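You operate a simulated robot arm through the tools that you are given. There is no shell and no other tool. Be economical: measure what you need, move in short steps, check, and stop when the job is done.

You run a simulated two-armed robot. Do the job below in one go: nothing can be reset, and whatever is moved stays where it is left.

## Task
Take the green brush and leave it on the oven bench. Put the yellow brush on top of the cool block. Fetch the purge block and set it on top of the grey bale on the top of the dark table. Put the wide blue brush on the bottom shelf of the wide trolley. Put one of the job blocks from the top of the wide trolley on top of the parts box there. Put the blue block in the inside of the grey tray. Take the bolt box from the top of the yellow table and leave it on the top of the tooling bench. The order is free.

The check looks at the end state, three seconds after you hand in, the way a careful person would. Anything else that was tipped, shoved, dropped, spilled or broken makes it a failure.

## Robot
Two 7-joint arms with two-finger grippers on one trunk, on a base that drives. Base frame: it is fixed to the floor where the robot stands at the start and does not move with it; the origin is under the middle of the robot, x ahead of it, y to its left, z up; the surface under the hand at the start is at about z = 74. Units: cm, rad, N and s.
The left shoulder is at the start at [8.6, 21.6, 124.3], the right one opposite. With the tool pointing down near the work surface each hand reaches from about 16 to 84 cm from the robot's upright axis, wherever it stands, measured 20 degrees to its own side. Places, roughly: blue block (5x5x4 cm) [310, 210, 90]; bolt box [400, -375, 75]; bottom shelf of the wide trolley [120, 160, 30]; cool block [200, -275, 100]; green brush (3x3x9 cm) [50, 0, 80]; grey bale (15x9x6 cm) [80, 10, 80]; inside of the grey tray (22x19 cm) [54, 560, 80]; job block [150, 200, 75]; oven bench [-110, 10, 80]; parts box [150, 175, 75]; purge block [75, 25, 75]; top of the tooling bench (113x26 cm) [194, -210, 86]; wide blue brush (11x5x8 cm) [90, -50, 80]; yellow brush (3x3x9 cm) [50, 40, 80]. Payload 3.43 kg a hand.
Tool frame (each hand has its own): the origin (TCP) lies between the finger pads and is the grasp point; the fingertips stand 2 cm ahead of it; z points along the fingers, y is the line along which they close. Largest opening 12.4 cm; the body of the gripper starts 9.3 cm behind the TCP.
Orientation is that of the tool frame in the base frame, as a unit quaternion [x, y, z, w]. With the fingers straight down and closing along the base's y, the tool's x points along the base's -x, its y along +y and its z along -z.

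## Interface
- The arms move only by the tool jog_arm. It takes "left_series", "right_series" or both (then of equal length, played together; a hand with none holds still); each is a list of rows, each a list of 7 numbers: the shift along the tool's x, y, z in units of 40 mm (1.0 is 40 mm), then the turn, a rotation vector about the tool's x, y, z in units of 8 degrees (1.0 is 8 degrees), then the gripper command, from -1 (shut) to 1 (fully open), values between in proportion. In form: [[dx, dy, dz, ax, ay, az, claw], ...]. A call has 1 to 10 rows; each row shifts and turns the commanded pose from where the row before left it, along the tool's axes as they then stand. A call with a number of a shift or a turn outside -1 to 1 is refused whole. Rows are played at 5 a second. More than 5 cm and 0.15 rad between two rows, or a gripper value outside its range, and nothing of the call is played. Where a pose cannot be reached the arm comes as near as it can. A force on the tool above 40 N (or 10 N above the force at the start of the call, whichever is more), or a blocked arm, ends the call early, and 0.2 s more pass. The fingers move at their own pace (about 7.2 cm/s each) and stop on an object; they squeeze with about 22 N. The grip force told is the motor's: it shows also when the fingers shut on nothing. Time passes only in rows, and 0.2 s behind the last, so rows that do not move let the fingers close. The reply holds the time, the measured pose of the TCP, the force on the tool along the base axes, the opening and the grip force, in the units named above and with some noise, with the torque about the TCP (base axes, N m) and any sound that the robot's microphone picked up.
- Cameras (640 x 400 px; columns grow to the right, rows downward): "scene" is now at [21.36, -0.49, 139.29]; the picture's right is [-0.05, -1.00, 0.00], its down [-0.73, 0.04, -0.69] and it looks along [0.68, -0.04, -0.73] (base axes); focal length 255 px, centre (320, 200). "left" rides on the left gripper at [8.2, -1.4, -14] in its tool frame; the picture's right is [0.17, 0.99, 0.00], its down [-0.83, 0.14, -0.54] and it looks along [-0.53, 0.09, 0.84] (tool axes); focal length 243 px, centre (320, 200). "right" rides on the right gripper at [8.2, 1.4, -14] in its tool frame; the picture's right is [-0.17, 0.99, 0.00], its down [-0.83, -0.14, -0.54] and it looks along [-0.53, -0.09, 0.84] (tool axes); focal length 243 px, centre (320, 200). There is no depth. A picture from a camera that has moved, and an enlarged one, comes with that camera's place and axes in the base frame and with its lens.
- snapshot(camera): a new picture of that camera. The clock stands still meanwhile.
- move_column(by): slides the trunk up (or, below 0, down) by that many cm; the arms and the scene camera ride with it, the base frame stays. It gives what a move gives, with no picture.
- roll_base(legs): drives the robot by 1 to 6 legs, each [ahead, left, turn to the left] in cm, cm and rad, along the robot's own axes; the way and the turn of a leg run together, so that a leg with both is an arc; at most 150 cm and 3.142 rad a leg. The arms and the cameras ride along, it lands a little off, and it stops where it bumps. It gives what a move gives.
- aim_head(pan, tilt): turns the head with the scene camera to pan (to the left, within 1.396 rad either way) and tilt (down, from -0.506 to 1.204), counted from straight ahead of the robot. It gives what a move gives.
- close_up(camera, box): a new picture of the part [left, top, right, bottom] of that camera's present view, enlarged. The clock stands still meanwhile.
- hand_in(): hands the job in; it is judged then, once.

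Work in short steps. Places have to be worked out from the pictures, the camera data and where the tool is seen: move nearer, look again, correct. Check each grasp and each placing, and mend what went wrong. You have 207 turns and 194 pictures in all, those below and enlarged ones among them. Open the grippers and draw the arms clear of the work before you hand the job in, unless the task says otherwise; then end with one line.

The tools are called after "Emit:" by a JSON object that holds its "fn" and its "kwargs". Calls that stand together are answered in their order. jog_arm: Moves the arms, as the interface text tells. Its arguments: {"type":"object","properties":{"left_series":{"type":"array","items":{"type":"array","items":{"type":"number"}}},"right_series":{"type":"array","items":{"type":"array","items":{"type":"number"}}}},"required":[]} The other tools are called the same way: move_column (by) slides the trunk up or down; roll_base (legs) drives the base; aim_head (pan, tilt) turns the head that bears the scene camera; snapshot (camera) takes a picture; close_up (camera, box) takes an enlarged picture of a part of a camera's view; hand_in () hands the job in.

At the start:

```text
time: 0.0
left_tool_pos: [61.16, 27.46, 96.62]
left_tool_rot: [0.0, 1.0, 0.0, 0.0]
left_force: [0.5, 0.0, -0.1]
left_ft_torque: [0.02, -0.03, 0.01]
left_grip_width: 12.38
left_grasp_force: 0.0
right_tool_pos: [49.54, -12.93, 107.13]
right_tool_rot: [0.001, 1.0, 0.0, 0.001]
right_force: [0.7, 0.0, 0.2]
right_ft_torque: [0.02, 0.0, 0.0]
right_grip_width: 12.43
right_grasp_force: 0.1
trunk travel left (down, up): [-39.9, 19.1]
robot x, y, heading: [-0.02, -0.17, 0.001]
head pan, tilt: [-0.054, 0.817]
```

scene: 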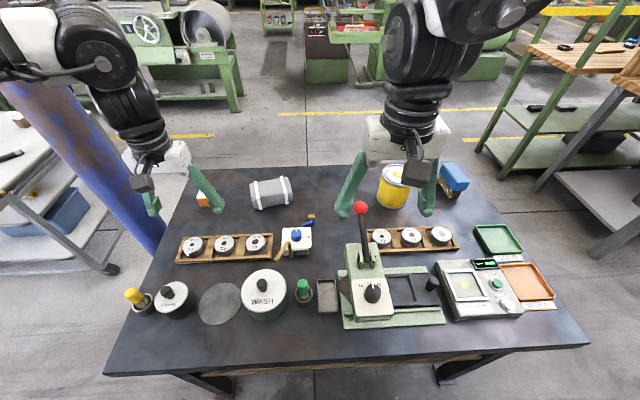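
right: 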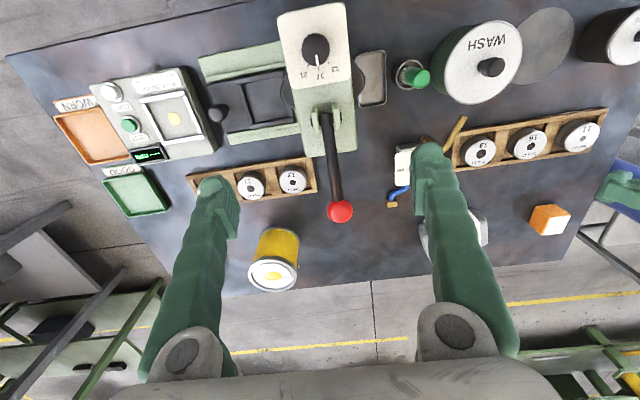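
left: 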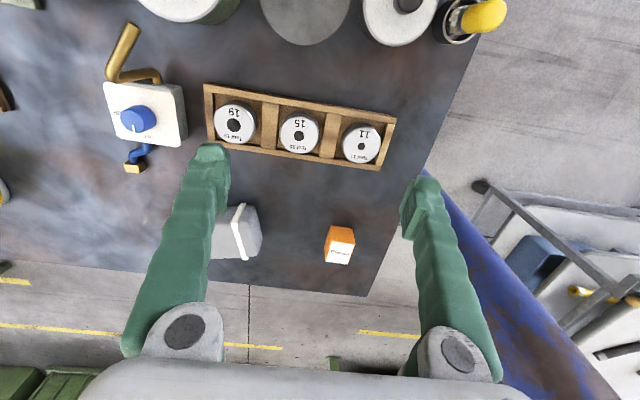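

The table is in view: the orange purge block, the bale and the brushes. I'll take enlarged views before moving anything.

Emit:
{"fn": "close_up", "kwargs": {"camera": "scene", "box": [120, 150, 330, 330]}}

Emit:
{"fn": "close_up", "kwargs": {"camera": "scene", "box": [330, 150, 560, 330]}}

Emit:
{"fn": "close_up", "kwargs": {"camera": "left", "box": [200, 180, 400, 300]}}

```text
2.22 times, centred on (225, 240) of scene
camera zoom: at [21.36, -0.49, 139.29], right [-0.05, -1.0, 0.0], down [-0.73, 0.04, -0.69], along [0.68, -0.04, -0.73], focal length 567 px, centre (531, 111)
```

zoom: 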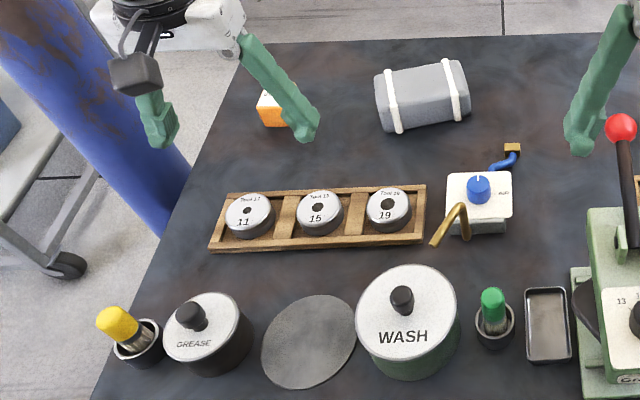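

```text
2.22 times, centred on (445, 240) of scene
camera zoom: at [21.36, -0.49, 139.29], right [-0.05, -1.0, 0.0], down [-0.73, 0.04, -0.69], along [0.68, -0.04, -0.73], focal length 567 px, centre (42, 111)
```

zoom: 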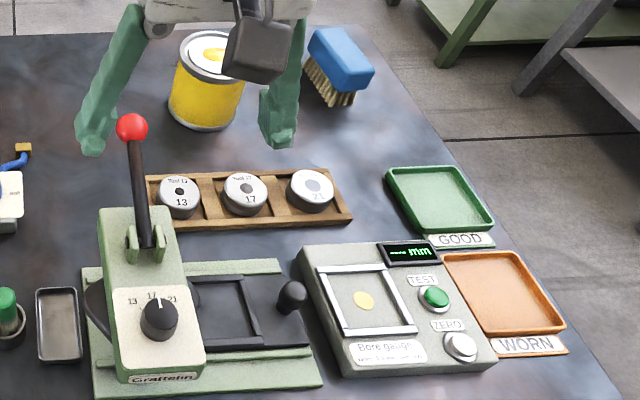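

```text
3.20 times, centred on (300, 240) of left
camera zoom: at [52.91, 25.98, 110.62], right [-0.17, 0.99, 0.0], down [0.83, 0.14, 0.54], along [0.53, 0.09, -0.84], focal length 776 px, centre (384, 72)
```

zoom: 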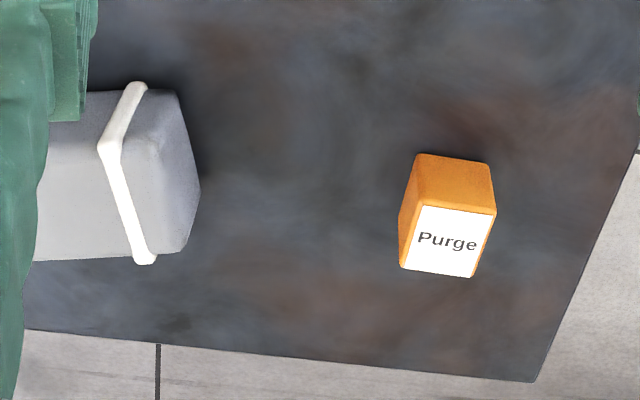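

The purge block works out at about (84, 35), which is a little far to reach. I'll look down to check the gap between base and table, and look around for the layout.

Emit:
{"fn": "aim_head", "kwargs": {"pan": 0.0, "tilt": 1.2}}

Emit:
{"fn": "snapshot", "kwargs": {"camera": "scene"}}

Emit:
{"fn": "aim_head", "kwargs": {"pan": 1.1, "tilt": 0.4}}

Emit:
{"fn": "snapshot", "kwargs": {"camera": "scene"}}

Emit:
{"fn": "aim_head", "kwargs": {"pan": -1.1, "tilt": 0.4}}

Emit:
{"fn": "snapshot", "kwargs": {"camera": "scene"}}

Emit:
{"fn": "aim_head", "kwargs": {"pan": 0.0, "tilt": 0.3}}

Emit:
{"fn": "snapshot", "kwargs": {"camera": "scene"}}

```text
time: 0.9
left_tool_pos: [61.05, 27.44, 96.64]
left_tool_rot: [0.0, 1.0, 0.0, 0.0]
left_force: [0.1, -0.3, -0.5]
left_ft_torque: [-0.01, 0.01, -0.02]
left_grip_width: 12.41
left_grasp_force: 0.1
right_tool_pos: [49.58, -12.89, 107.13]
right_tool_rot: [0.002, 1.0, 0.0, 0.001]
right_force: [0.2, -1.0, 1.1]
right_ft_torque: [0.01, -0.02, 0.02]
right_grip_width: 12.4
right_grasp_force: 0.0
trunk travel left (down, up): [-39.9, 19.1]
robot x, y, heading: [0.06, 0.26, 0.0]
head pan, tilt: [0.0, 1.201]
```

```text
187 pictures are left
camera scene: at [18.98, -0.06, 136.66], right [0.0, -1.0, 0.0], down [-0.93, 0.0, -0.36], along [0.36, 0.0, -0.93], focal length 255 px, centre (320, 200)
```

scene: 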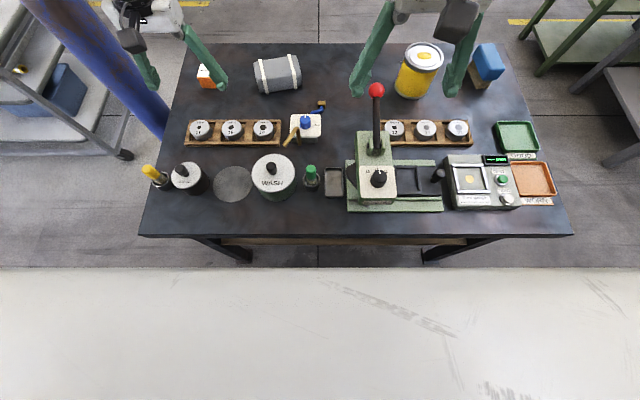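

```text
time: 2.2
left_tool_pos: [61.06, 27.48, 96.68]
left_tool_rot: [0.0, 1.0, 0.0, 0.0]
left_force: [0.2, -0.3, -0.3]
left_ft_torque: [0.01, 0.02, -0.02]
left_grip_width: 12.41
left_grasp_force: 0.0
right_tool_pos: [49.63, -12.92, 107.06]
right_tool_rot: [0.001, 1.0, 0.0, 0.0]
right_force: [0.1, -0.5, 0.0]
right_ft_torque: [-0.03, 0.04, 0.01]
right_grip_width: 12.39
right_grasp_force: 0.0
trunk travel left (down, up): [-39.9, 19.1]
robot x, y, heading: [-0.19, -0.02, -0.003]
head pan, tilt: [1.1, 0.4]
```

```text
186 pictures are left
camera scene: at [17.6, 8.19, 142.93], right [0.89, -0.45, 0.0], down [-0.18, -0.35, -0.92], along [0.42, 0.82, -0.39], focal length 255 px, centre (320, 200)
```

scene: 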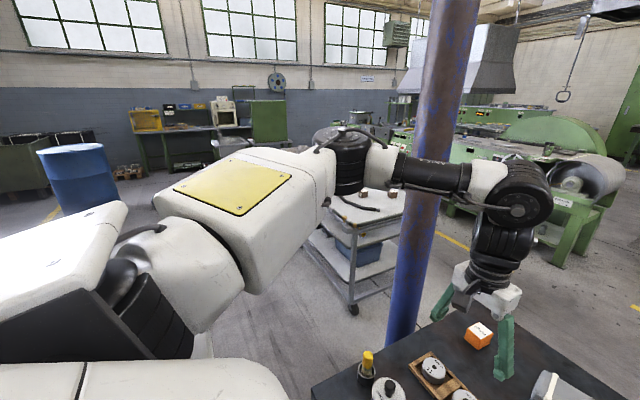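

```text
time: 4.3
left_tool_pos: [61.07, 27.42, 96.65]
left_tool_rot: [0.0, 1.0, -0.001, 0.0]
left_force: [-0.2, -0.6, 0.6]
left_ft_torque: [-0.06, -0.01, 0.02]
left_grip_width: 12.39
left_grasp_force: 0.0
right_tool_pos: [49.65, -12.93, 107.0]
right_tool_rot: [0.001, 1.0, 0.0, 0.001]
right_force: [0.1, 0.1, 0.1]
right_ft_torque: [0.01, -0.03, -0.02]
right_grip_width: 12.4
right_grasp_force: 0.2
trunk travel left (down, up): [-39.9, 19.1]
robot x, y, heading: [-0.04, 0.1, 0.001]
head pan, tilt: [-1.1, 0.4]
```

```text
185 pictures are left
camera scene: at [17.59, -8.31, 142.94], right [-0.89, -0.45, 0.0], down [-0.18, 0.35, -0.92], along [0.42, -0.82, -0.39], focal length 255 px, centre (320, 200)
```

scene: 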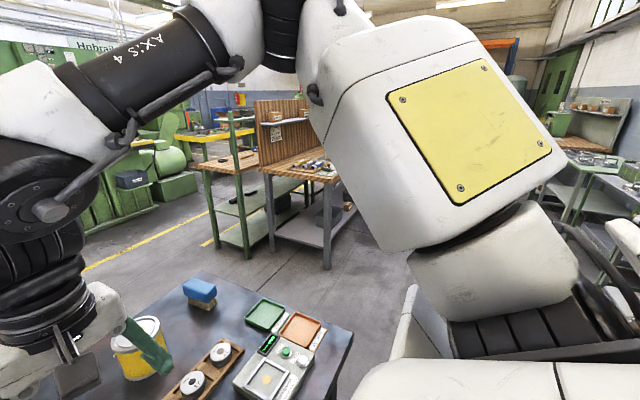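

```text
time: 5.6
left_tool_pos: [61.12, 27.51, 96.62]
left_tool_rot: [0.0, 1.0, 0.0, 0.0]
left_force: [-1.1, 0.2, 0.1]
left_ft_torque: [-0.01, 0.0, 0.01]
left_grip_width: 12.41
left_grasp_force: 0.0
right_tool_pos: [49.5, -12.85, 107.14]
right_tool_rot: [0.002, 1.0, 0.0, 0.0]
right_force: [0.3, -0.1, -0.3]
right_ft_torque: [0.01, 0.02, 0.0]
right_grip_width: 12.4
right_grasp_force: 0.1
trunk travel left (down, up): [-39.9, 19.1]
robot x, y, heading: [0.18, 0.01, 0.001]
head pan, tilt: [0.0, 0.3]
```

```text
184 pictures are left
camera scene: at [22.72, -0.07, 143.86], right [0.0, -1.0, 0.0], down [-0.3, 0.0, -0.96], along [0.96, 0.0, -0.3], focal length 255 px, centre (320, 200)
```

scene: 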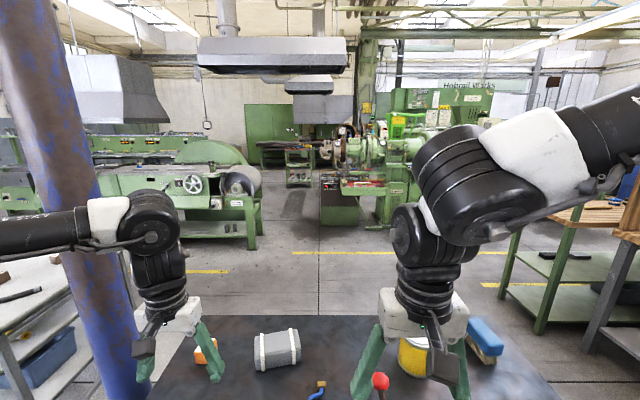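

The purge block is at about (84, 35), with the bale beside it. I'll raise both hands, then lower the trunk to gain reach and creep ahead a few cm.

Emit:
{"fn": "jog_arm", "kwargs": {"left_series": [[0, 0, -1, 0, 0, 0, 1], [0, 0, -1, 0, 0, 0, 1], [0, 0, -1, 0, 0, 0, 1], [0, 0, -1, 0, 0, 0, 1], [0, 0, -1, 0, 0, 0, 1]], "right_series": [[0, 0, -1, 0, 0, 0, 1], [0, 0, -1, 0, 0, 0, 1], [0, 0, -1, 0, 0, 0, 1], [0, 0, -1, 0, 0, 0, 1], [0, 0, -1, 0, 0, 0, 1]]}}

Emit:
{"fn": "move_column", "kwargs": {"by": -20}}

Emit:
{"fn": "roll_base", "kwargs": {"legs": [[4, 0, 0]]}}

Emit:
{"fn": "snapshot", "kwargs": {"camera": "left"}}

```text
time: 6.8
left_tool_pos: [61.14, 27.45, 116.67]
left_tool_rot: [0.0, 1.0, 0.0, 0.0]
left_force: [-0.9, -0.9, -0.2]
left_ft_torque: [0.01, -0.06, 0.01]
left_grip_width: 12.41
left_grasp_force: 0.0
right_tool_pos: [41.71, -9.2, 121.43]
right_tool_rot: [0.002, 1.0, 0.001, 0.002]
right_force: [-0.5, 0.5, 1.3]
right_ft_torque: [-0.02, -0.09, 0.01]
right_grip_width: 12.36
right_grasp_force: 0.0
right hand out of reach, approached as far as the arm can: row 1, 2, 3, 4, 5
trunk travel left (down, up): [-39.9, 19.1]
robot x, y, heading: [-0.46, 0.14, 0.002]
head pan, tilt: [0.0, 0.3]
```

```text
time: 9.0
left_tool_pos: [62.58, 27.43, 92.72]
left_tool_rot: [0.0, 0.999, 0.0, -0.037]
left_force: [-0.6, 0.3, 0.0]
left_ft_torque: [-0.02, 0.03, 0.01]
left_grip_width: 12.4
left_grasp_force: 0.1
right_tool_pos: [44.3, -9.27, 97.88]
right_tool_rot: [0.003, 0.999, 0.0, -0.054]
right_force: [0.8, -1.1, -0.6]
right_ft_torque: [0.01, 0.0, -0.03]
right_grip_width: 12.39
right_grasp_force: 0.0
trunk travel left (down, up): [-19.9, 39.1]
robot x, y, heading: [-0.16, 0.12, 0.0]
head pan, tilt: [0.0, 0.3]
```

```text
time: 9.9
left_tool_pos: [66.4, 27.5, 92.68]
left_tool_rot: [0.0, 0.999, 0.0, -0.036]
left_force: [-0.1, 1.1, -0.3]
left_ft_torque: [0.02, -0.01, 0.0]
left_grip_width: 12.42
left_grasp_force: 0.0
right_tool_pos: [48.22, -9.16, 97.84]
right_tool_rot: [0.001, 0.999, 0.0, -0.053]
right_force: [-0.1, 0.1, -1.0]
right_ft_torque: [0.0, 0.02, -0.02]
right_grip_width: 12.37
right_grasp_force: 0.0
trunk travel left (down, up): [-19.9, 39.1]
robot x, y, heading: [4.0, 0.07, 0.002]
head pan, tilt: [0.0, 0.3]
```

```text
183 pictures are left
camera left: at [59.31, 25.98, 107.22], right [-0.17, 0.99, 0.01], down [0.87, 0.14, 0.48], along [0.47, 0.09, -0.88], focal length 243 px, centre (320, 200)
```

left: 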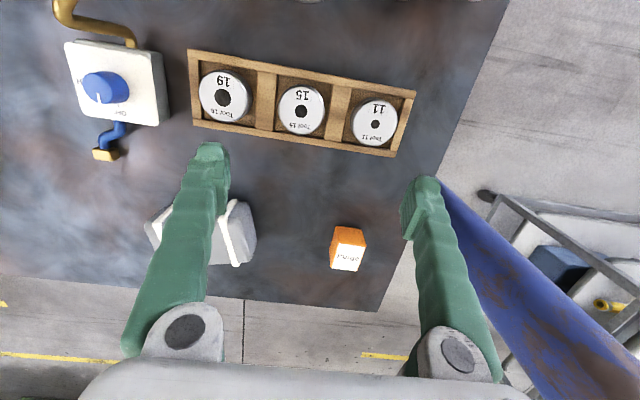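

The roll landed fine at x = 4. I'll level the left tool and move it over the purge block.

Emit:
{"fn": "jog_arm", "kwargs": {"left_series": [[0, 0, 0, 0, -0.53, 0, 1], [-0.88, 0.375, 0.3, 0, 0, 0, 1], [-0.88, 0.375, 0.3, 0, 0, 0, 1], [-0.88, 0.375, 0.3, 0, 0, 0, 1], [-0.88, 0.375, 0.3, 0, 0, 0, 1], [-0.88, 0.375, 0.3, 0, 0, 0, 1]]}}

Emit:
{"fn": "snapshot", "kwargs": {"camera": "left"}}

```text
time: 11.3
left_tool_pos: [83.2, 34.45, 87.03]
left_tool_rot: [0.001, 1.0, -0.001, 0.0]
left_force: [0.7, 0.2, 0.9]
left_ft_torque: [-0.02, -0.01, 0.0]
left_grip_width: 12.4
left_grasp_force: 0.1
left hand out of reach, approached as far as the arm can: row 6
right_tool_pos: [48.17, -9.15, 97.97]
right_tool_rot: [0.002, 0.999, 0.0, -0.055]
right_force: [0.6, -0.1, -0.7]
right_ft_torque: [-0.03, -0.01, -0.02]
right_grip_width: 12.41
right_grasp_force: 0.1
trunk travel left (down, up): [-19.9, 39.1]
robot x, y, heading: [3.94, 0.06, -0.0]
head pan, tilt: [0.0, 0.3]
```

```text
182 pictures are left
camera left: at [74.95, 33.0, 100.96], right [-0.16, 0.99, 0.0], down [0.83, 0.14, 0.54], along [0.53, 0.09, -0.84], focal length 243 px, centre (320, 200)
```

left: 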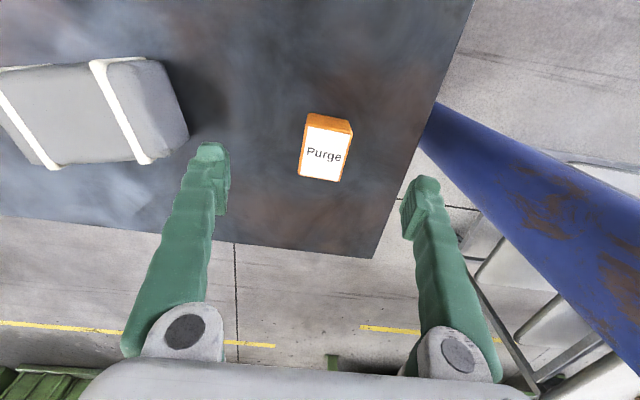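

The block is centred at about (83.7, 35.0) and the arm is at its limit. I'll roll ahead 3 more cm.

Emit:
{"fn": "roll_base", "kwargs": {"legs": [[3, 0, 0]]}}

```text
time: 12.2
left_tool_pos: [86.11, 34.42, 87.11]
left_tool_rot: [0.001, 1.0, -0.001, 0.0]
left_force: [0.7, 0.2, 0.2]
left_ft_torque: [-0.01, -0.02, -0.02]
left_grip_width: 12.4
left_grasp_force: 0.0
right_tool_pos: [51.13, -9.14, 97.98]
right_tool_rot: [0.001, 0.999, 0.0, -0.053]
right_force: [0.3, -0.1, -0.1]
right_ft_torque: [-0.01, 0.05, 0.03]
right_grip_width: 12.4
right_grasp_force: 0.0
trunk travel left (down, up): [-19.9, 39.1]
robot x, y, heading: [7.05, 0.25, -0.001]
head pan, tilt: [0.0, 0.3]
```

Lowering onto the block.

Emit:
{"fn": "jog_arm", "kwargs": {"left_series": [[0.6, 0.15, 0.5, 0, 0, 0, 1], [0, 0, 0.7, 0, 0, 0, 1], [0, 0, 0.7, 0, 0, 0, 1], [0, 0, 0.65, 0, 0, 0, 1], [0, 0, 0, 0, 0, 0, 1]]}}

Emit:
{"fn": "snapshot", "kwargs": {"camera": "left"}}

```text
time: 13.4
left_tool_pos: [83.75, 35.08, 76.85]
left_tool_rot: [0.0, 1.0, -0.001, 0.001]
left_force: [0.1, 0.2, 0.6]
left_ft_torque: [0.05, -0.04, 0.01]
left_grip_width: 12.41
left_grasp_force: 0.0
right_tool_pos: [51.21, -9.28, 97.8]
right_tool_rot: [0.001, 0.999, 0.0, -0.054]
right_force: [0.7, 0.0, -0.6]
right_ft_torque: [0.0, 0.01, -0.01]
right_grip_width: 12.41
right_grasp_force: 0.0
trunk travel left (down, up): [-19.9, 39.1]
robot x, y, heading: [6.99, 0.48, -0.001]
head pan, tilt: [0.0, 0.3]
```

```text
181 pictures are left
camera left: at [75.51, 33.61, 90.76], right [-0.17, 0.99, 0.0], down [0.83, 0.14, 0.54], along [0.53, 0.09, -0.84], focal length 243 px, centre (320, 200)
```

left: 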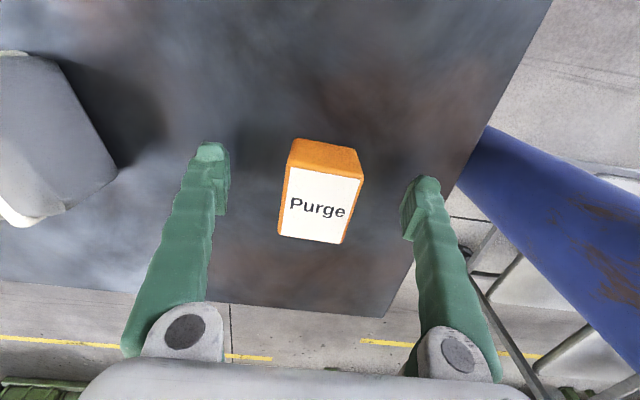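

The fingers straddle the block. Closing and lifting.

Emit:
{"fn": "jog_arm", "kwargs": {"left_series": [[0, 0, 0, 0, 0, 0, -1], [0, 0, 0, 0, 0, 0, -1], [0, 0, 0, 0, 0, 0, -1], [0, 0, 0, 0, 0, 0, -1], [0, 0, 0, 0, 0, 0, -1]]}}

Emit:
{"fn": "jog_arm", "kwargs": {"left_series": [[0, 0, -0.8, 0, 0, 0, -1], [0, 0, -0.8, 0, 0, 0, -1], [0, 0, -0.8, 0, 0, 0, -1], [0, 0, -0.8, 0, 0, 0, -1], [0.3, -0.4, 0, 0, 0, 0, -1]]}}

Emit:
{"fn": "snapshot", "kwargs": {"camera": "left"}}

```text
time: 14.6
left_tool_pos: [83.68, 35.09, 76.79]
left_tool_rot: [-0.001, 1.0, -0.001, 0.0]
left_force: [0.5, 0.0, -0.4]
left_ft_torque: [-0.05, 0.0, -0.02]
left_grip_width: 4.51
left_grasp_force: 21.9
right_tool_pos: [51.11, -9.27, 97.76]
right_tool_rot: [0.002, 0.999, 0.0, -0.054]
right_force: [0.3, -0.7, -1.1]
right_ft_torque: [-0.01, -0.01, -0.01]
right_grip_width: 12.39
right_grasp_force: 0.1
trunk travel left (down, up): [-19.9, 39.1]
robot x, y, heading: [6.67, -0.12, 0.001]
head pan, tilt: [0.0, 0.3]
```

```text
time: 15.8
left_tool_pos: [82.46, 33.62, 89.75]
left_tool_rot: [-0.001, 1.0, -0.001, 0.0]
left_force: [0.8, -0.1, -0.5]
left_ft_torque: [-0.01, -0.01, 0.02]
left_grip_width: 4.5
left_grasp_force: 22.1
right_tool_pos: [51.14, -9.19, 97.93]
right_tool_rot: [0.002, 0.999, 0.0, -0.052]
right_force: [0.6, -0.8, 0.5]
right_ft_torque: [-0.01, -0.02, 0.01]
right_grip_width: 12.4
right_grasp_force: 0.2
trunk travel left (down, up): [-19.9, 39.1]
robot x, y, heading: [7.01, 0.32, 0.0]
head pan, tilt: [0.0, 0.3]
```

```text
180 pictures are left
camera left: at [74.25, 32.09, 103.62], right [-0.17, 0.99, 0.0], down [0.83, 0.14, 0.54], along [0.53, 0.09, -0.84], focal length 243 px, centre (320, 200)
```

left: 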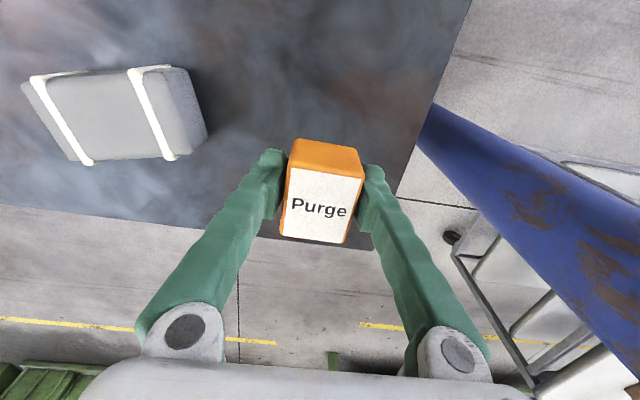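

I have the block. The bale's top centre works out at (83.8, 12.9), turned about 13° to the left. I'll move over it and match the turn.

Emit:
{"fn": "jog_arm", "kwargs": {"left_series": [[-0.055, -0.86, 0, 0, 0, 0, -1], [-0.055, -0.86, 0, 0, 0, 0, -1], [-0.055, -0.86, 0, 0, 0, 0, -1], [-0.055, -0.86, 0, 0, 0, 0, -1], [-0.055, -0.86, 0, 0, 0, 0, -1], [-0.055, -0.86, 0, 0, 0, 0, -1], [0, 0, 0, 0, 0, -0.8, -1], [0, 0, 0, 0, 0, -0.8, -1]]}}

Emit:
{"fn": "snapshot", "kwargs": {"camera": "left"}}

Emit:
{"fn": "aim_head", "kwargs": {"pan": 0.1, "tilt": 0.6}}

Emit:
{"fn": "close_up", "kwargs": {"camera": "scene", "box": [180, 130, 460, 305]}}

```text
time: 17.8
left_tool_pos: [85.64, 19.59, 91.61]
left_tool_rot: [-0.17, 0.985, -0.032, 0.007]
left_force: [-0.1, 0.5, -1.0]
left_ft_torque: [-0.01, -0.03, 0.01]
left_grip_width: 4.48
left_grasp_force: 22.1
right_tool_pos: [51.14, -9.19, 97.84]
right_tool_rot: [0.001, 0.999, 0.0, -0.053]
right_force: [0.8, -0.5, -0.1]
right_ft_torque: [-0.03, 0.0, 0.0]
right_grip_width: 12.38
right_grasp_force: 0.1
trunk travel left (down, up): [-19.9, 39.1]
robot x, y, heading: [6.98, 0.18, -0.002]
head pan, tilt: [0.0, 0.3]
stopped in row 8 (left hand): the arm was blocked; the commanded pose is now the measured one
```

```text
179 pictures are left
camera left: at [78.03, 16.37, 105.62], right [-0.49, 0.87, -0.07], down [0.72, 0.44, 0.53], along [0.49, 0.21, -0.84], focal length 243 px, centre (320, 200)
```

left: 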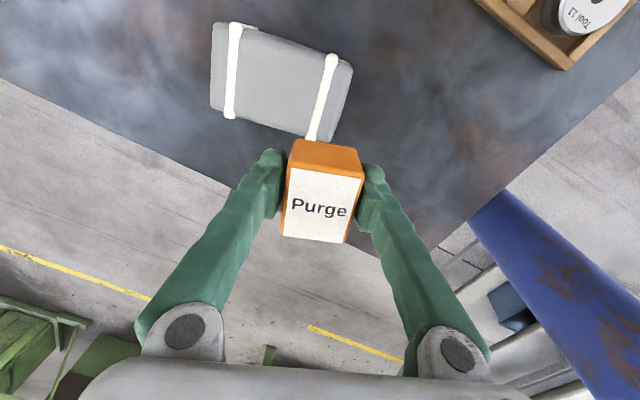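

```text
time: 18.6
left_tool_pos: [85.62, 19.55, 91.55]
left_tool_rot: [-0.17, 0.985, -0.032, 0.006]
left_force: [-0.1, 0.3, -0.4]
left_ft_torque: [-0.04, 0.01, -0.03]
left_grip_width: 4.51
left_grasp_force: 21.7
right_tool_pos: [51.15, -9.16, 97.91]
right_tool_rot: [0.002, 0.999, 0.001, -0.053]
right_force: [-0.4, 1.2, -0.1]
right_ft_torque: [0.01, 0.0, -0.01]
right_grip_width: 12.37
right_grasp_force: 0.0
trunk travel left (down, up): [-19.9, 39.1]
robot x, y, heading: [6.54, -0.0, -0.003]
head pan, tilt: [0.099, 0.6]
```

```text
2.29 times, centred on (320, 218) of scene
camera zoom: at [34.73, 0.8, 120.5], right [0.1, -1.0, 0.0], down [-0.56, -0.06, -0.83], along [0.82, 0.08, -0.56], focal length 583 px, centre (320, 160)
```

zoom: 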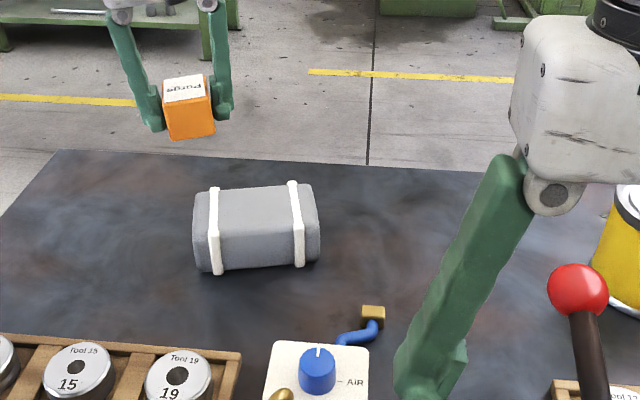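

The left arm was blocked partway, at y about 19.6. I'll look at the arm before going on.

Emit:
{"fn": "aim_head", "kwargs": {"pan": 0.5, "tilt": 0.25}}

Emit:
{"fn": "snapshot", "kwargs": {"camera": "scene"}}

Emit:
{"fn": "snapshot", "kwargs": {"camera": "right"}}

```text
time: 19.4
left_tool_pos: [85.6, 19.61, 91.76]
left_tool_rot: [-0.169, 0.985, -0.033, 0.007]
left_force: [-0.1, -0.9, -1.8]
left_ft_torque: [-0.02, 0.03, 0.03]
left_grip_width: 4.5
left_grasp_force: 21.7
right_tool_pos: [51.1, -9.31, 97.94]
right_tool_rot: [0.002, 0.999, 0.0, -0.054]
right_force: [0.1, -0.5, 0.0]
right_ft_torque: [-0.02, 0.01, 0.01]
right_grip_width: 12.4
right_grasp_force: 0.1
trunk travel left (down, up): [-19.9, 39.1]
robot x, y, heading: [6.99, 0.2, -0.002]
head pan, tilt: [0.499, 0.25]
```

```text
177 pictures are left
camera scene: at [34.14, 4.38, 123.71], right [0.48, -0.88, 0.0], down [-0.22, -0.12, -0.97], along [0.85, 0.46, -0.25], focal length 255 px, centre (320, 200)
```

scene: 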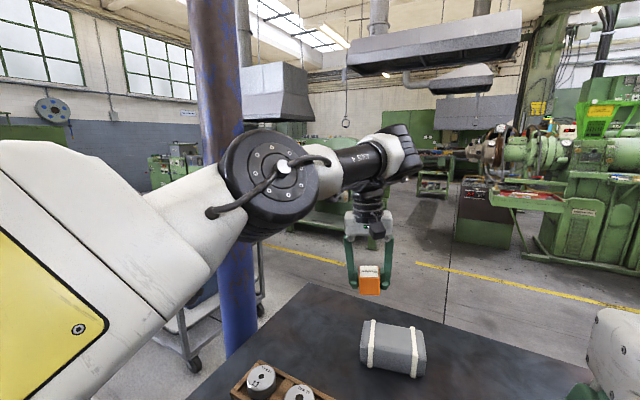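

```text
176 pictures are left
camera right: at [44.56, -7.79, 112.68], right [0.17, 0.99, -0.02], down [0.88, -0.14, 0.45], along [0.44, -0.09, -0.89], focal length 243 px, centre (320, 200)
```

right: 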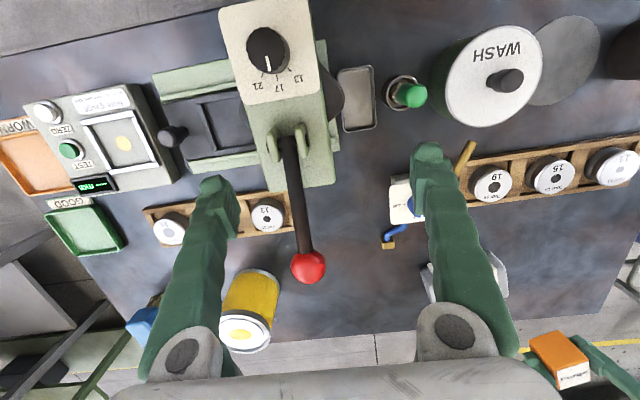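

The arm looks to be at a joint limit: it is stretched and crossing inward. I'll lift the right hand back, then shift the base 13 cm to the right so the bale lies in the left hand's easy sector.

Emit:
{"fn": "jog_arm", "kwargs": {"right_series": [[0.5, 0, -0.8, 0, 0, 0, 1], [0.8, 0, -0.5, 0, 0, 0, 1], [0.8, 0, 0, 0, 0, 0, 1]], "left_series": [[0, 0, 0, 0, 0, 0, -1], [0, 0, 0, 0, 0, 0, -1], [0, 0, 0, 0, 0, 0, -1]]}}

Emit:
{"fn": "roll_base", "kwargs": {"legs": [[0, -13, 0]]}}

Emit:
{"fn": "jog_arm", "kwargs": {"left_series": [[0, 0, 0, -0.24, 0.03, 0.44, -1], [0, 0, 0, -0.24, 0.03, 0.44, -1], [0, 0.6, 0, 0, 0, 0, -1], [0, 0.6, 0, 0, 0, 0, -1]]}}

Emit:
{"fn": "snapshot", "kwargs": {"camera": "left"}}

```text
time: 20.2
left_tool_pos: [85.58, 19.52, 91.69]
left_tool_rot: [-0.17, 0.985, -0.033, 0.006]
left_force: [-0.2, -0.6, -0.4]
left_ft_torque: [-0.04, 0.02, 0.04]
left_grip_width: 4.5
left_grasp_force: 21.8
right_tool_pos: [42.2, -8.66, 100.05]
right_tool_rot: [0.002, 0.999, -0.001, -0.054]
right_force: [-0.1, -0.5, -1.8]
right_ft_torque: [0.04, -0.02, 0.01]
right_grip_width: 12.39
right_grasp_force: 0.0
right hand out of reach, approached as far as the arm can: row 1, 2
trunk travel left (down, up): [-19.9, 39.1]
robot x, y, heading: [6.86, -0.14, 0.002]
head pan, tilt: [0.499, 0.25]
```

```text
time: 22.6
left_tool_pos: [85.61, 6.56, 91.69]
left_tool_rot: [-0.17, 0.985, -0.032, 0.006]
left_force: [0.5, -0.3, 0.2]
left_ft_torque: [-0.01, 0.04, -0.01]
left_grip_width: 4.51
left_grasp_force: 22.0
right_tool_pos: [42.16, -21.51, 99.93]
right_tool_rot: [0.001, 0.999, 0.001, -0.054]
right_force: [0.3, 0.8, 0.3]
right_ft_torque: [0.02, -0.01, -0.02]
right_grip_width: 12.39
right_grasp_force: 0.0
trunk travel left (down, up): [-19.9, 39.1]
robot x, y, heading: [7.2, -13.39, -0.001]
head pan, tilt: [0.499, 0.25]
```

```text
time: 23.6
left_tool_pos: [83.21, 10.49, 91.53]
left_tool_rot: [-0.108, 0.994, 0.0, -0.001]
left_force: [0.2, -0.6, -0.8]
left_ft_torque: [-0.01, 0.01, 0.02]
left_grip_width: 4.49
left_grasp_force: 22.7
left hand out of reach, approached as far as the arm can: row 1, 2
right_tool_pos: [42.23, -21.43, 100.06]
right_tool_rot: [0.001, 0.999, 0.0, -0.054]
right_force: [-1.0, -0.2, 0.3]
right_ft_torque: [0.0, 0.0, 0.01]
right_grip_width: 12.43
right_grasp_force: 0.0
trunk travel left (down, up): [-19.9, 39.1]
robot x, y, heading: [6.74, -12.98, 0.0]
head pan, tilt: [0.499, 0.25]
```

```text
175 pictures are left
camera left: at [75.58, 7.21, 105.47], right [-0.37, 0.93, 0.0], down [0.78, 0.32, 0.54], along [0.5, 0.2, -0.84], focal length 243 px, centre (320, 200)
```

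left: 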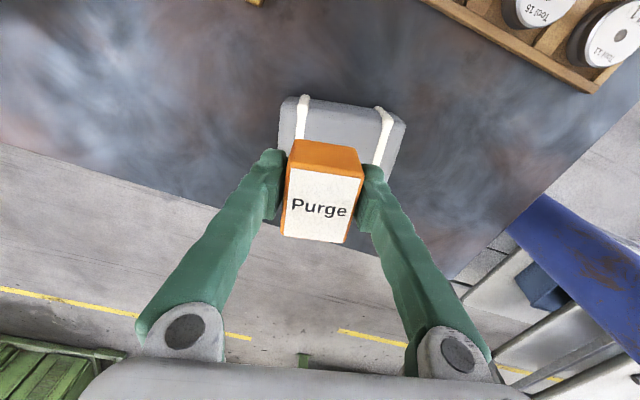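

The tool is level at 12.5° yaw. I'll shift 1.7 cm and lower to about 1.5 cm above the bale, then check.

Emit:
{"fn": "jog_arm", "kwargs": {"left_series": [[-0.14, 0.4, 0.3, 0, 0, 0, -1], [0, 0, 0.8, 0, 0, 0, -1], [0, 0, 0.6, 0, 0, 0, -1]]}}

Emit:
{"fn": "snapshot", "kwargs": {"camera": "left"}}

Emit:
{"fn": "close_up", "kwargs": {"camera": "scene", "box": [150, 180, 430, 355]}}

```text
time: 24.4
left_tool_pos: [83.61, 12.18, 84.69]
left_tool_rot: [-0.109, 0.994, 0.0, -0.001]
left_force: [0.9, -0.1, 0.2]
left_ft_torque: [0.0, 0.01, 0.03]
left_grip_width: 4.46
left_grasp_force: 21.8
right_tool_pos: [42.41, -21.54, 100.06]
right_tool_rot: [0.0, 0.999, 0.0, -0.054]
right_force: [-0.5, -0.1, 0.4]
right_ft_torque: [-0.01, 0.03, -0.02]
right_grip_width: 12.39
right_grasp_force: 0.0
trunk travel left (down, up): [-19.9, 39.1]
robot x, y, heading: [6.73, -13.21, -0.001]
head pan, tilt: [0.499, 0.25]
```

```text
174 pictures are left
camera left: at [75.86, 8.87, 98.63], right [-0.37, 0.93, 0.0], down [0.78, 0.32, 0.54], along [0.5, 0.2, -0.84], focal length 243 px, centre (320, 200)
```

left: 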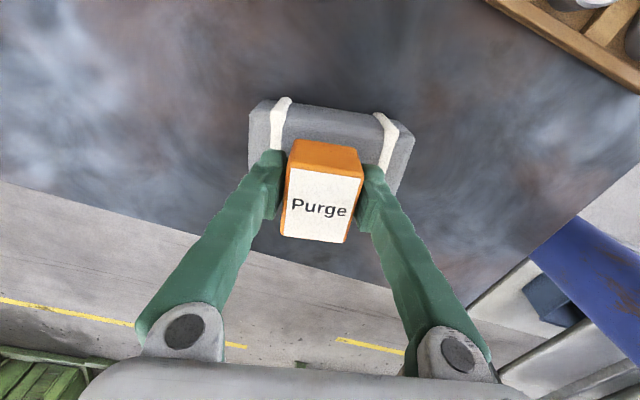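

```text
2.29 times, centred on (290, 268) of scene
camera zoom: at [34.17, -8.55, 123.71], right [0.48, -0.88, 0.0], down [-0.22, -0.12, -0.97], along [0.85, 0.46, -0.25], focal length 583 px, centre (389, 46)
```

zoom: 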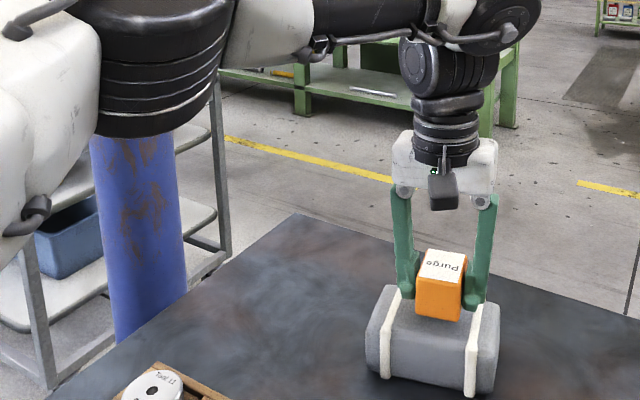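

It is well centred between the straps. Lowering gently to contact.

Emit:
{"fn": "jog_arm", "kwargs": {"left_series": [[0, 0, 0.2, 0, 0, 0, -1], [0, 0, 0.1, 0, 0, 0, -1], [0, 0, 0.1, 0, 0, 0, -1]]}}

Emit:
{"fn": "close_up", "kwargs": {"camera": "scene", "box": [280, 270, 400, 345]}}

```text
time: 25.2
left_tool_pos: [83.58, 12.05, 83.11]
left_tool_rot: [-0.109, 0.994, 0.0, -0.001]
left_force: [0.4, -1.1, -1.3]
left_ft_torque: [-0.01, 0.01, 0.0]
left_grip_width: 4.5
left_grasp_force: 22.3
right_tool_pos: [42.29, -21.48, 99.95]
right_tool_rot: [0.0, 0.999, 0.0, -0.055]
right_force: [0.2, 0.2, 0.9]
right_ft_torque: [0.02, -0.02, 0.03]
right_grip_width: 12.39
right_grasp_force: 0.0
trunk travel left (down, up): [-19.9, 39.1]
robot x, y, heading: [6.76, -12.96, -0.001]
head pan, tilt: [0.499, 0.25]
```

```text
5.33 times, centred on (340, 308) of scene
camera zoom: at [34.15, -8.58, 123.71], right [0.48, -0.88, 0.0], down [-0.22, -0.12, -0.97], along [0.85, 0.46, -0.25], focal length 1360 px, centre (213, -373)
```

zoom: 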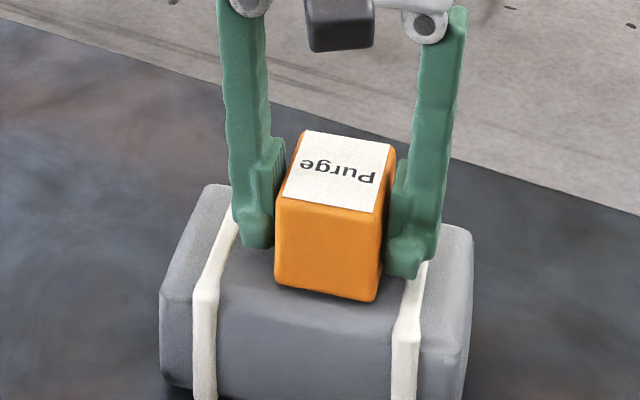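

Nearly there; finer steps down now.

Emit:
{"fn": "jog_arm", "kwargs": {"left_series": [[0, 0, 0.06, 0, 0, 0, -1], [0, 0, 0.06, 0, 0, 0, -1], [0, 0, 0, 0, 0, 0, -1]]}}

```text
time: 26.0
left_tool_pos: [83.49, 12.05, 82.72]
left_tool_rot: [-0.109, 0.994, 0.0, 0.001]
left_force: [0.7, 1.8, 13.8]
left_ft_torque: [0.0, -0.24, -0.01]
left_grip_width: 4.5
left_grasp_force: 22.0
right_tool_pos: [42.09, -21.45, 100.01]
right_tool_rot: [0.001, 0.999, 0.0, -0.054]
right_force: [0.3, -0.2, 0.5]
right_ft_torque: [0.0, -0.03, 0.0]
right_grip_width: 12.41
right_grasp_force: 0.0
trunk travel left (down, up): [-19.9, 39.1]
robot x, y, heading: [6.93, -13.08, -0.0]
head pan, tilt: [0.499, 0.25]
```

Contact, 14 N upward. Easing off slightly, opening a little, then going straight up.

Emit:
{"fn": "jog_arm", "kwargs": {"left_series": [[0, 0, -0.02, 0, 0, 0, -1], [0, 0, 0, 0, 0, 0, -0.05], [0, 0, 0, 0, 0, 0, -0.05], [0, 0, 0, 0, 0, 0, -0.05], [0, 0, -0.4, 0, 0, 0, -0.05], [0, 0, -0.8, 0, 0, 0, 0], [0, 0, -0.8, 0, 0, 0, 0.5], [0, 0, -0.8, 0, 0, 0, 1]]}}

Emit:
{"fn": "close_up", "kwargs": {"camera": "scene", "box": [260, 220, 420, 345]}}

```text
time: 27.8
left_tool_pos: [83.4, 11.99, 94.12]
left_tool_rot: [-0.109, 0.994, 0.001, 0.0]
left_force: [-0.5, 0.1, -0.1]
left_ft_torque: [0.01, 0.04, -0.01]
left_grip_width: 12.39
left_grasp_force: 0.1
right_tool_pos: [42.16, -21.58, 100.0]
right_tool_rot: [0.0, 0.999, 0.001, -0.053]
right_force: [-0.2, -0.1, 0.2]
right_ft_torque: [-0.01, 0.01, -0.02]
right_grip_width: 12.4
right_grasp_force: 0.1
trunk travel left (down, up): [-19.9, 39.1]
robot x, y, heading: [7.05, -13.01, 0.004]
head pan, tilt: [0.499, 0.25]
```

```text
3.20 times, centred on (340, 282) of scene
camera zoom: at [34.07, -8.68, 123.74], right [0.48, -0.88, 0.0], down [-0.22, -0.12, -0.97], along [0.85, 0.46, -0.25], focal length 816 px, centre (256, -64)
```

zoom: 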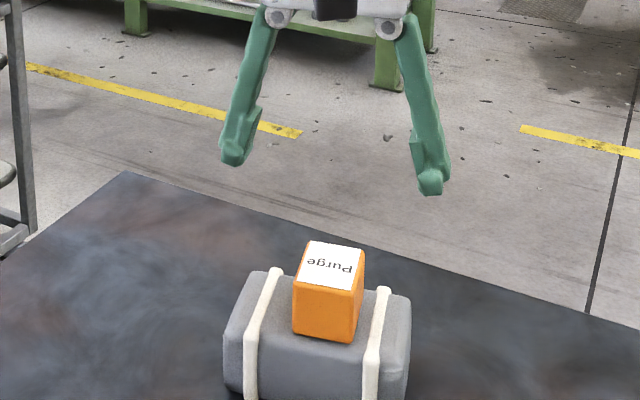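

The purge block stands squarely on the bale. I'll back the base off, raise the trunk again, and look at the brushes.

Emit:
{"fn": "roll_base", "kwargs": {"legs": [[-7, 0, 0], [0, 24, 0]]}}

Emit:
{"fn": "move_column", "kwargs": {"by": 20}}

Emit:
{"fn": "aim_head", "kwargs": {"pan": 0.0, "tilt": 1.0}}

Emit:
{"fn": "snapshot", "kwargs": {"camera": "scene"}}

Emit:
{"fn": "snapshot", "kwargs": {"camera": "right"}}

```text
time: 32.3
left_tool_pos: [76.53, 36.0, 93.84]
left_tool_rot: [-0.108, 0.994, 0.0, -0.001]
left_force: [-0.1, -0.7, 0.1]
left_ft_torque: [0.0, 0.02, 0.0]
left_grip_width: 12.39
left_grasp_force: 0.0
right_tool_pos: [35.26, 2.29, 100.02]
right_tool_rot: [0.002, 0.999, 0.0, -0.054]
right_force: [-0.8, -0.2, -0.4]
right_ft_torque: [-0.01, 0.01, -0.01]
right_grip_width: 12.41
right_grasp_force: 0.0
trunk travel left (down, up): [-19.9, 39.1]
robot x, y, heading: [-0.58, 10.82, 0.002]
head pan, tilt: [0.499, 0.25]
```

```text
time: 34.5
left_tool_pos: [74.03, 36.06, 122.51]
left_tool_rot: [-0.108, 0.992, -0.008, 0.071]
left_force: [0.0, -0.3, 0.3]
left_ft_torque: [0.02, -0.01, 0.03]
left_grip_width: 12.38
left_grasp_force: 0.0
right_tool_pos: [35.22, 2.35, 119.99]
right_tool_rot: [0.001, 0.999, 0.0, -0.054]
right_force: [-0.8, -0.3, 0.0]
right_ft_torque: [0.04, -0.05, 0.01]
right_grip_width: 12.4
right_grasp_force: 0.1
trunk travel left (down, up): [-39.9, 19.1]
robot x, y, heading: [-0.25, 10.84, 0.005]
head pan, tilt: [0.499, 0.25]
```

```text
time: 35.6
left_tool_pos: [74.13, 36.06, 122.55]
left_tool_rot: [-0.108, 0.991, -0.007, 0.072]
left_force: [-0.3, -0.7, -0.3]
left_ft_torque: [-0.02, 0.01, -0.01]
left_grip_width: 12.4
left_grasp_force: 0.1
right_tool_pos: [35.26, 2.41, 120.0]
right_tool_rot: [0.001, 0.999, 0.0, -0.054]
right_force: [-0.2, 0.6, -0.8]
right_ft_torque: [0.02, 0.0, 0.01]
right_grip_width: 12.39
right_grasp_force: 0.0
trunk travel left (down, up): [-39.9, 19.1]
robot x, y, heading: [-0.1, 11.14, -0.001]
head pan, tilt: [0.0, 1.0]
```

```text
170 pictures are left
camera scene: at [20.25, 10.86, 137.92], right [0.0, -1.0, 0.0], down [-0.84, 0.0, -0.54], along [0.54, 0.0, -0.84], focal length 255 px, centre (320, 200)
```

scene: 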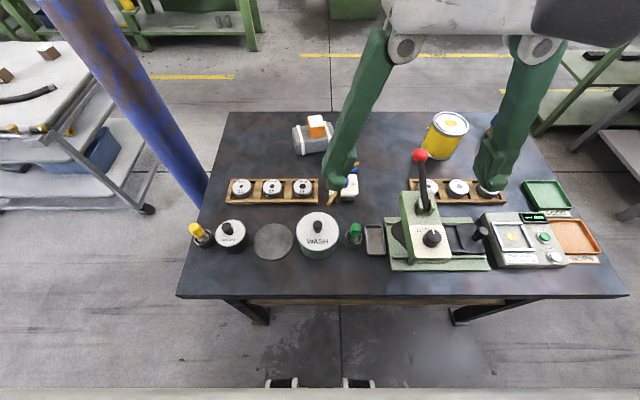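

```text
169 pictures are left
camera right: at [28.62, 3.81, 134.78], right [0.17, 0.99, -0.02], down [0.88, -0.14, 0.45], along [0.44, -0.09, -0.89], focal length 243 px, centre (320, 200)
```

right: 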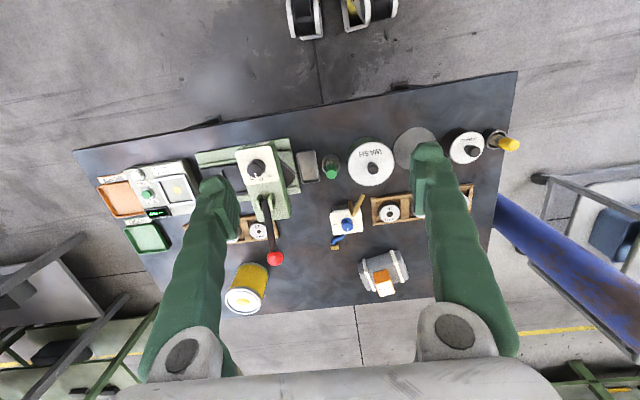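

The casters show the base is small, and both brushes stand upright in cups. I'll bring the left hand over the yellow brush and the right over the green one for closer looks.

Emit:
{"fn": "jog_arm", "kwargs": {"left_series": [[0, 0, 0, -0.05, 0.52, 0.78, 1], [0, 0, 0, -0.05, 0.52, 0.78, 1], [0.857, 0.143, 0.6, 0, 0, 0, 1], [0.857, 0.143, 0.6, 0, 0, 0, 1], [0.857, 0.143, 0.6, 0, 0, 0, 1], [0.857, 0.143, 0.6, 0, 0, 0, 1], [0.857, 0.143, 0.6, 0, 0, 0, 1], [0.857, 0.143, 0.6, 0, 0, 0, 1], [0.857, 0.143, 0.6, 0, 0, 0, 1]], "right_series": [[0, 0, 0, 0, -0.77, 0, 1], [0, 0, 0, 0, 0, 0, 1], [-0.4, 0, 0.6, 0, 0, 0, 1], [-0.4, 0, 0.6, 0, 0, 0, 1], [-0.4, 0, 0.6, 0, 0, 0, 1], [-0.4, 0, 0.6, 0, 0, 0, 1], [-0.4, 0, 0.6, 0, 0, 0, 1], [-0.4, 0, 0.6, 0, 0, 0, 1], [-0.4, 0, 0.6, 0, 0, 0, 1]]}}

Emit:
{"fn": "snapshot", "kwargs": {"camera": "left"}}

Emit:
{"fn": "snapshot", "kwargs": {"camera": "right"}}

```text
time: 37.6
left_tool_pos: [47.1, 39.72, 105.21]
left_tool_rot: [-0.027, 0.999, -0.004, 0.019]
left_force: [-1.2, 0.0, -0.7]
left_ft_torque: [0.01, -0.02, 0.01]
left_grip_width: 12.4
left_grasp_force: 0.0
left hand out of reach, approached as far as the arm can: row 1, 2, 9
right_tool_pos: [46.45, 2.4, 103.28]
right_tool_rot: [0.002, 1.0, 0.001, 0.0]
right_force: [0.3, 0.1, -0.7]
right_ft_torque: [0.01, 0.02, -0.01]
right_grip_width: 12.39
right_grasp_force: 0.1
trunk travel left (down, up): [-39.9, 19.1]
robot x, y, heading: [-0.1, 11.0, -0.001]
head pan, tilt: [0.0, 1.0]
```

```text
168 pictures are left
camera left: at [38.38, 37.84, 118.87], right [-0.22, 0.98, -0.01], down [0.8, 0.19, 0.57], along [0.56, 0.11, -0.82], focal length 243 px, centre (320, 200)
```

left: 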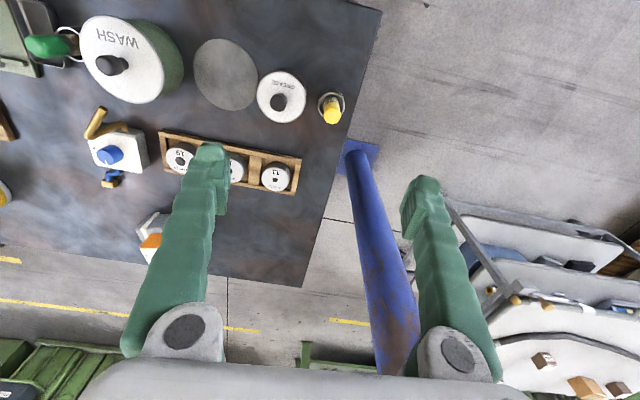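

```text
167 pictures are left
camera right: at [38.31, 3.83, 117.23], right [0.17, 0.99, 0.0], down [0.83, -0.14, 0.54], along [0.53, -0.09, -0.84], focal length 243 px, centre (320, 200)
```

right: 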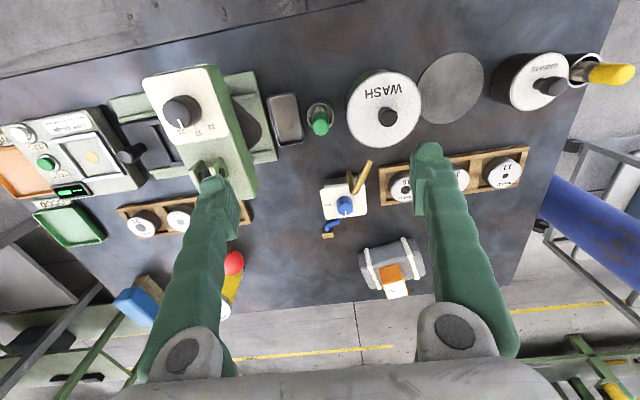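

Yellow cap at about (47.2, 40.5) and green cap at about (47.2, 2.3), each with a pot close by in y. I'll turn both grippers 90° so they close along x.

Emit:
{"fn": "jog_arm", "kwargs": {"left_series": [[0, 0.2, 0, -0.06, 0.27, 0.39, 1], [0, 0, 0, 0, 0, -1, 1], [0, 0, 0, 0, 0, -1, 1], [0, 0, 0, 0, 0, -1, 1], [0, 0, 0, 0, 0, -1, 1], [0, 0, 0, 0, 0, -1, 1]], "right_series": [[0, 0, 0, 0, 0, 0, 1], [0, 0, 0, 0, 0, 1, 1], [0, 0, 0, 0, 0, 1, 1], [0, 0, 0, 0, 0, 1, 1], [0, 0, 0, 0, 0, 1, 1], [0, 0, 0, 0, 0, 1, 1]]}}

```text
time: 39.0
left_tool_pos: [47.85, 43.85, 107.9]
left_tool_rot: [-0.105, 0.995, 0.001, -0.001]
left_force: [-0.4, 0.6, -0.1]
left_ft_torque: [-0.01, -0.01, 0.01]
left_grip_width: 12.4
left_grasp_force: 0.0
left hand out of reach, approached as far as the arm can: row 2, 3, 4, 5, 6
right_tool_pos: [46.36, 2.41, 103.35]
right_tool_rot: [0.345, 0.939, 0.0, 0.0]
right_force: [0.0, -0.3, -0.1]
right_ft_torque: [0.02, -0.01, 0.02]
right_grip_width: 12.41
right_grasp_force: 0.0
trunk travel left (down, up): [-39.9, 19.1]
robot x, y, heading: [0.43, 10.74, -0.004]
head pan, tilt: [0.0, 1.0]
```

The left wrist doesn't like that direction, so I'll turn it the other way. The right one continues.

Emit:
{"fn": "jog_arm", "kwargs": {"left_series": [[0, 0, 0, 0, 0, 1, 1], [0, 0, 0, 0, 0, 1, 1], [0, 0, 0, 0, 0, 1, 1], [0, 0, 0, 0, 0, 1, 1], [0, 0, 0, 0, 0, 1, 1], [0, 0, 0, 0, 0, 1, 1], [0, 0, 0, 0, 0, 1, 1], [0, 0, 0, 0, 0, 1, 1], [0, 0, 0, 0, 0, 1, 1], [0, 0, 0, 0, 0, 1, 1]], "right_series": [[0, 0, 0, 0, 0, 1, 1], [0, 0, 0, 0, 0, 1, 1], [0, 0, 0, 0, 0, 1, 1], [0, 0, 0, 0, 0, 1, 1], [0, 0, 0, 0, 0, 1, 1], [0, 0, 0, 0, 0, 1, 1], [0, 0, 0, 0, 0, 0.2, 1], [0, 0, 0, 0, 0, 0, 1], [0, 0, 0, 0, 0, 0, 1], [0, 0, 0, 0, 0, 0, 1]]}}

```text
time: 41.2
left_tool_pos: [48.01, 43.91, 107.93]
left_tool_rot: [0.56, 0.828, 0.001, -0.002]
left_force: [-0.9, -0.4, 0.2]
left_ft_torque: [-0.01, 0.0, 0.0]
left_grip_width: 12.41
left_grasp_force: 0.1
right_tool_pos: [46.42, 2.39, 103.09]
right_tool_rot: [0.706, 0.708, 0.0, -0.001]
right_force: [-0.9, 0.5, 0.4]
right_ft_torque: [-0.01, 0.01, -0.03]
right_grip_width: 12.37
right_grasp_force: 0.1
trunk travel left (down, up): [-39.9, 19.1]
robot x, y, heading: [-0.1, 10.54, 0.001]
head pan, tilt: [0.0, 1.0]
```

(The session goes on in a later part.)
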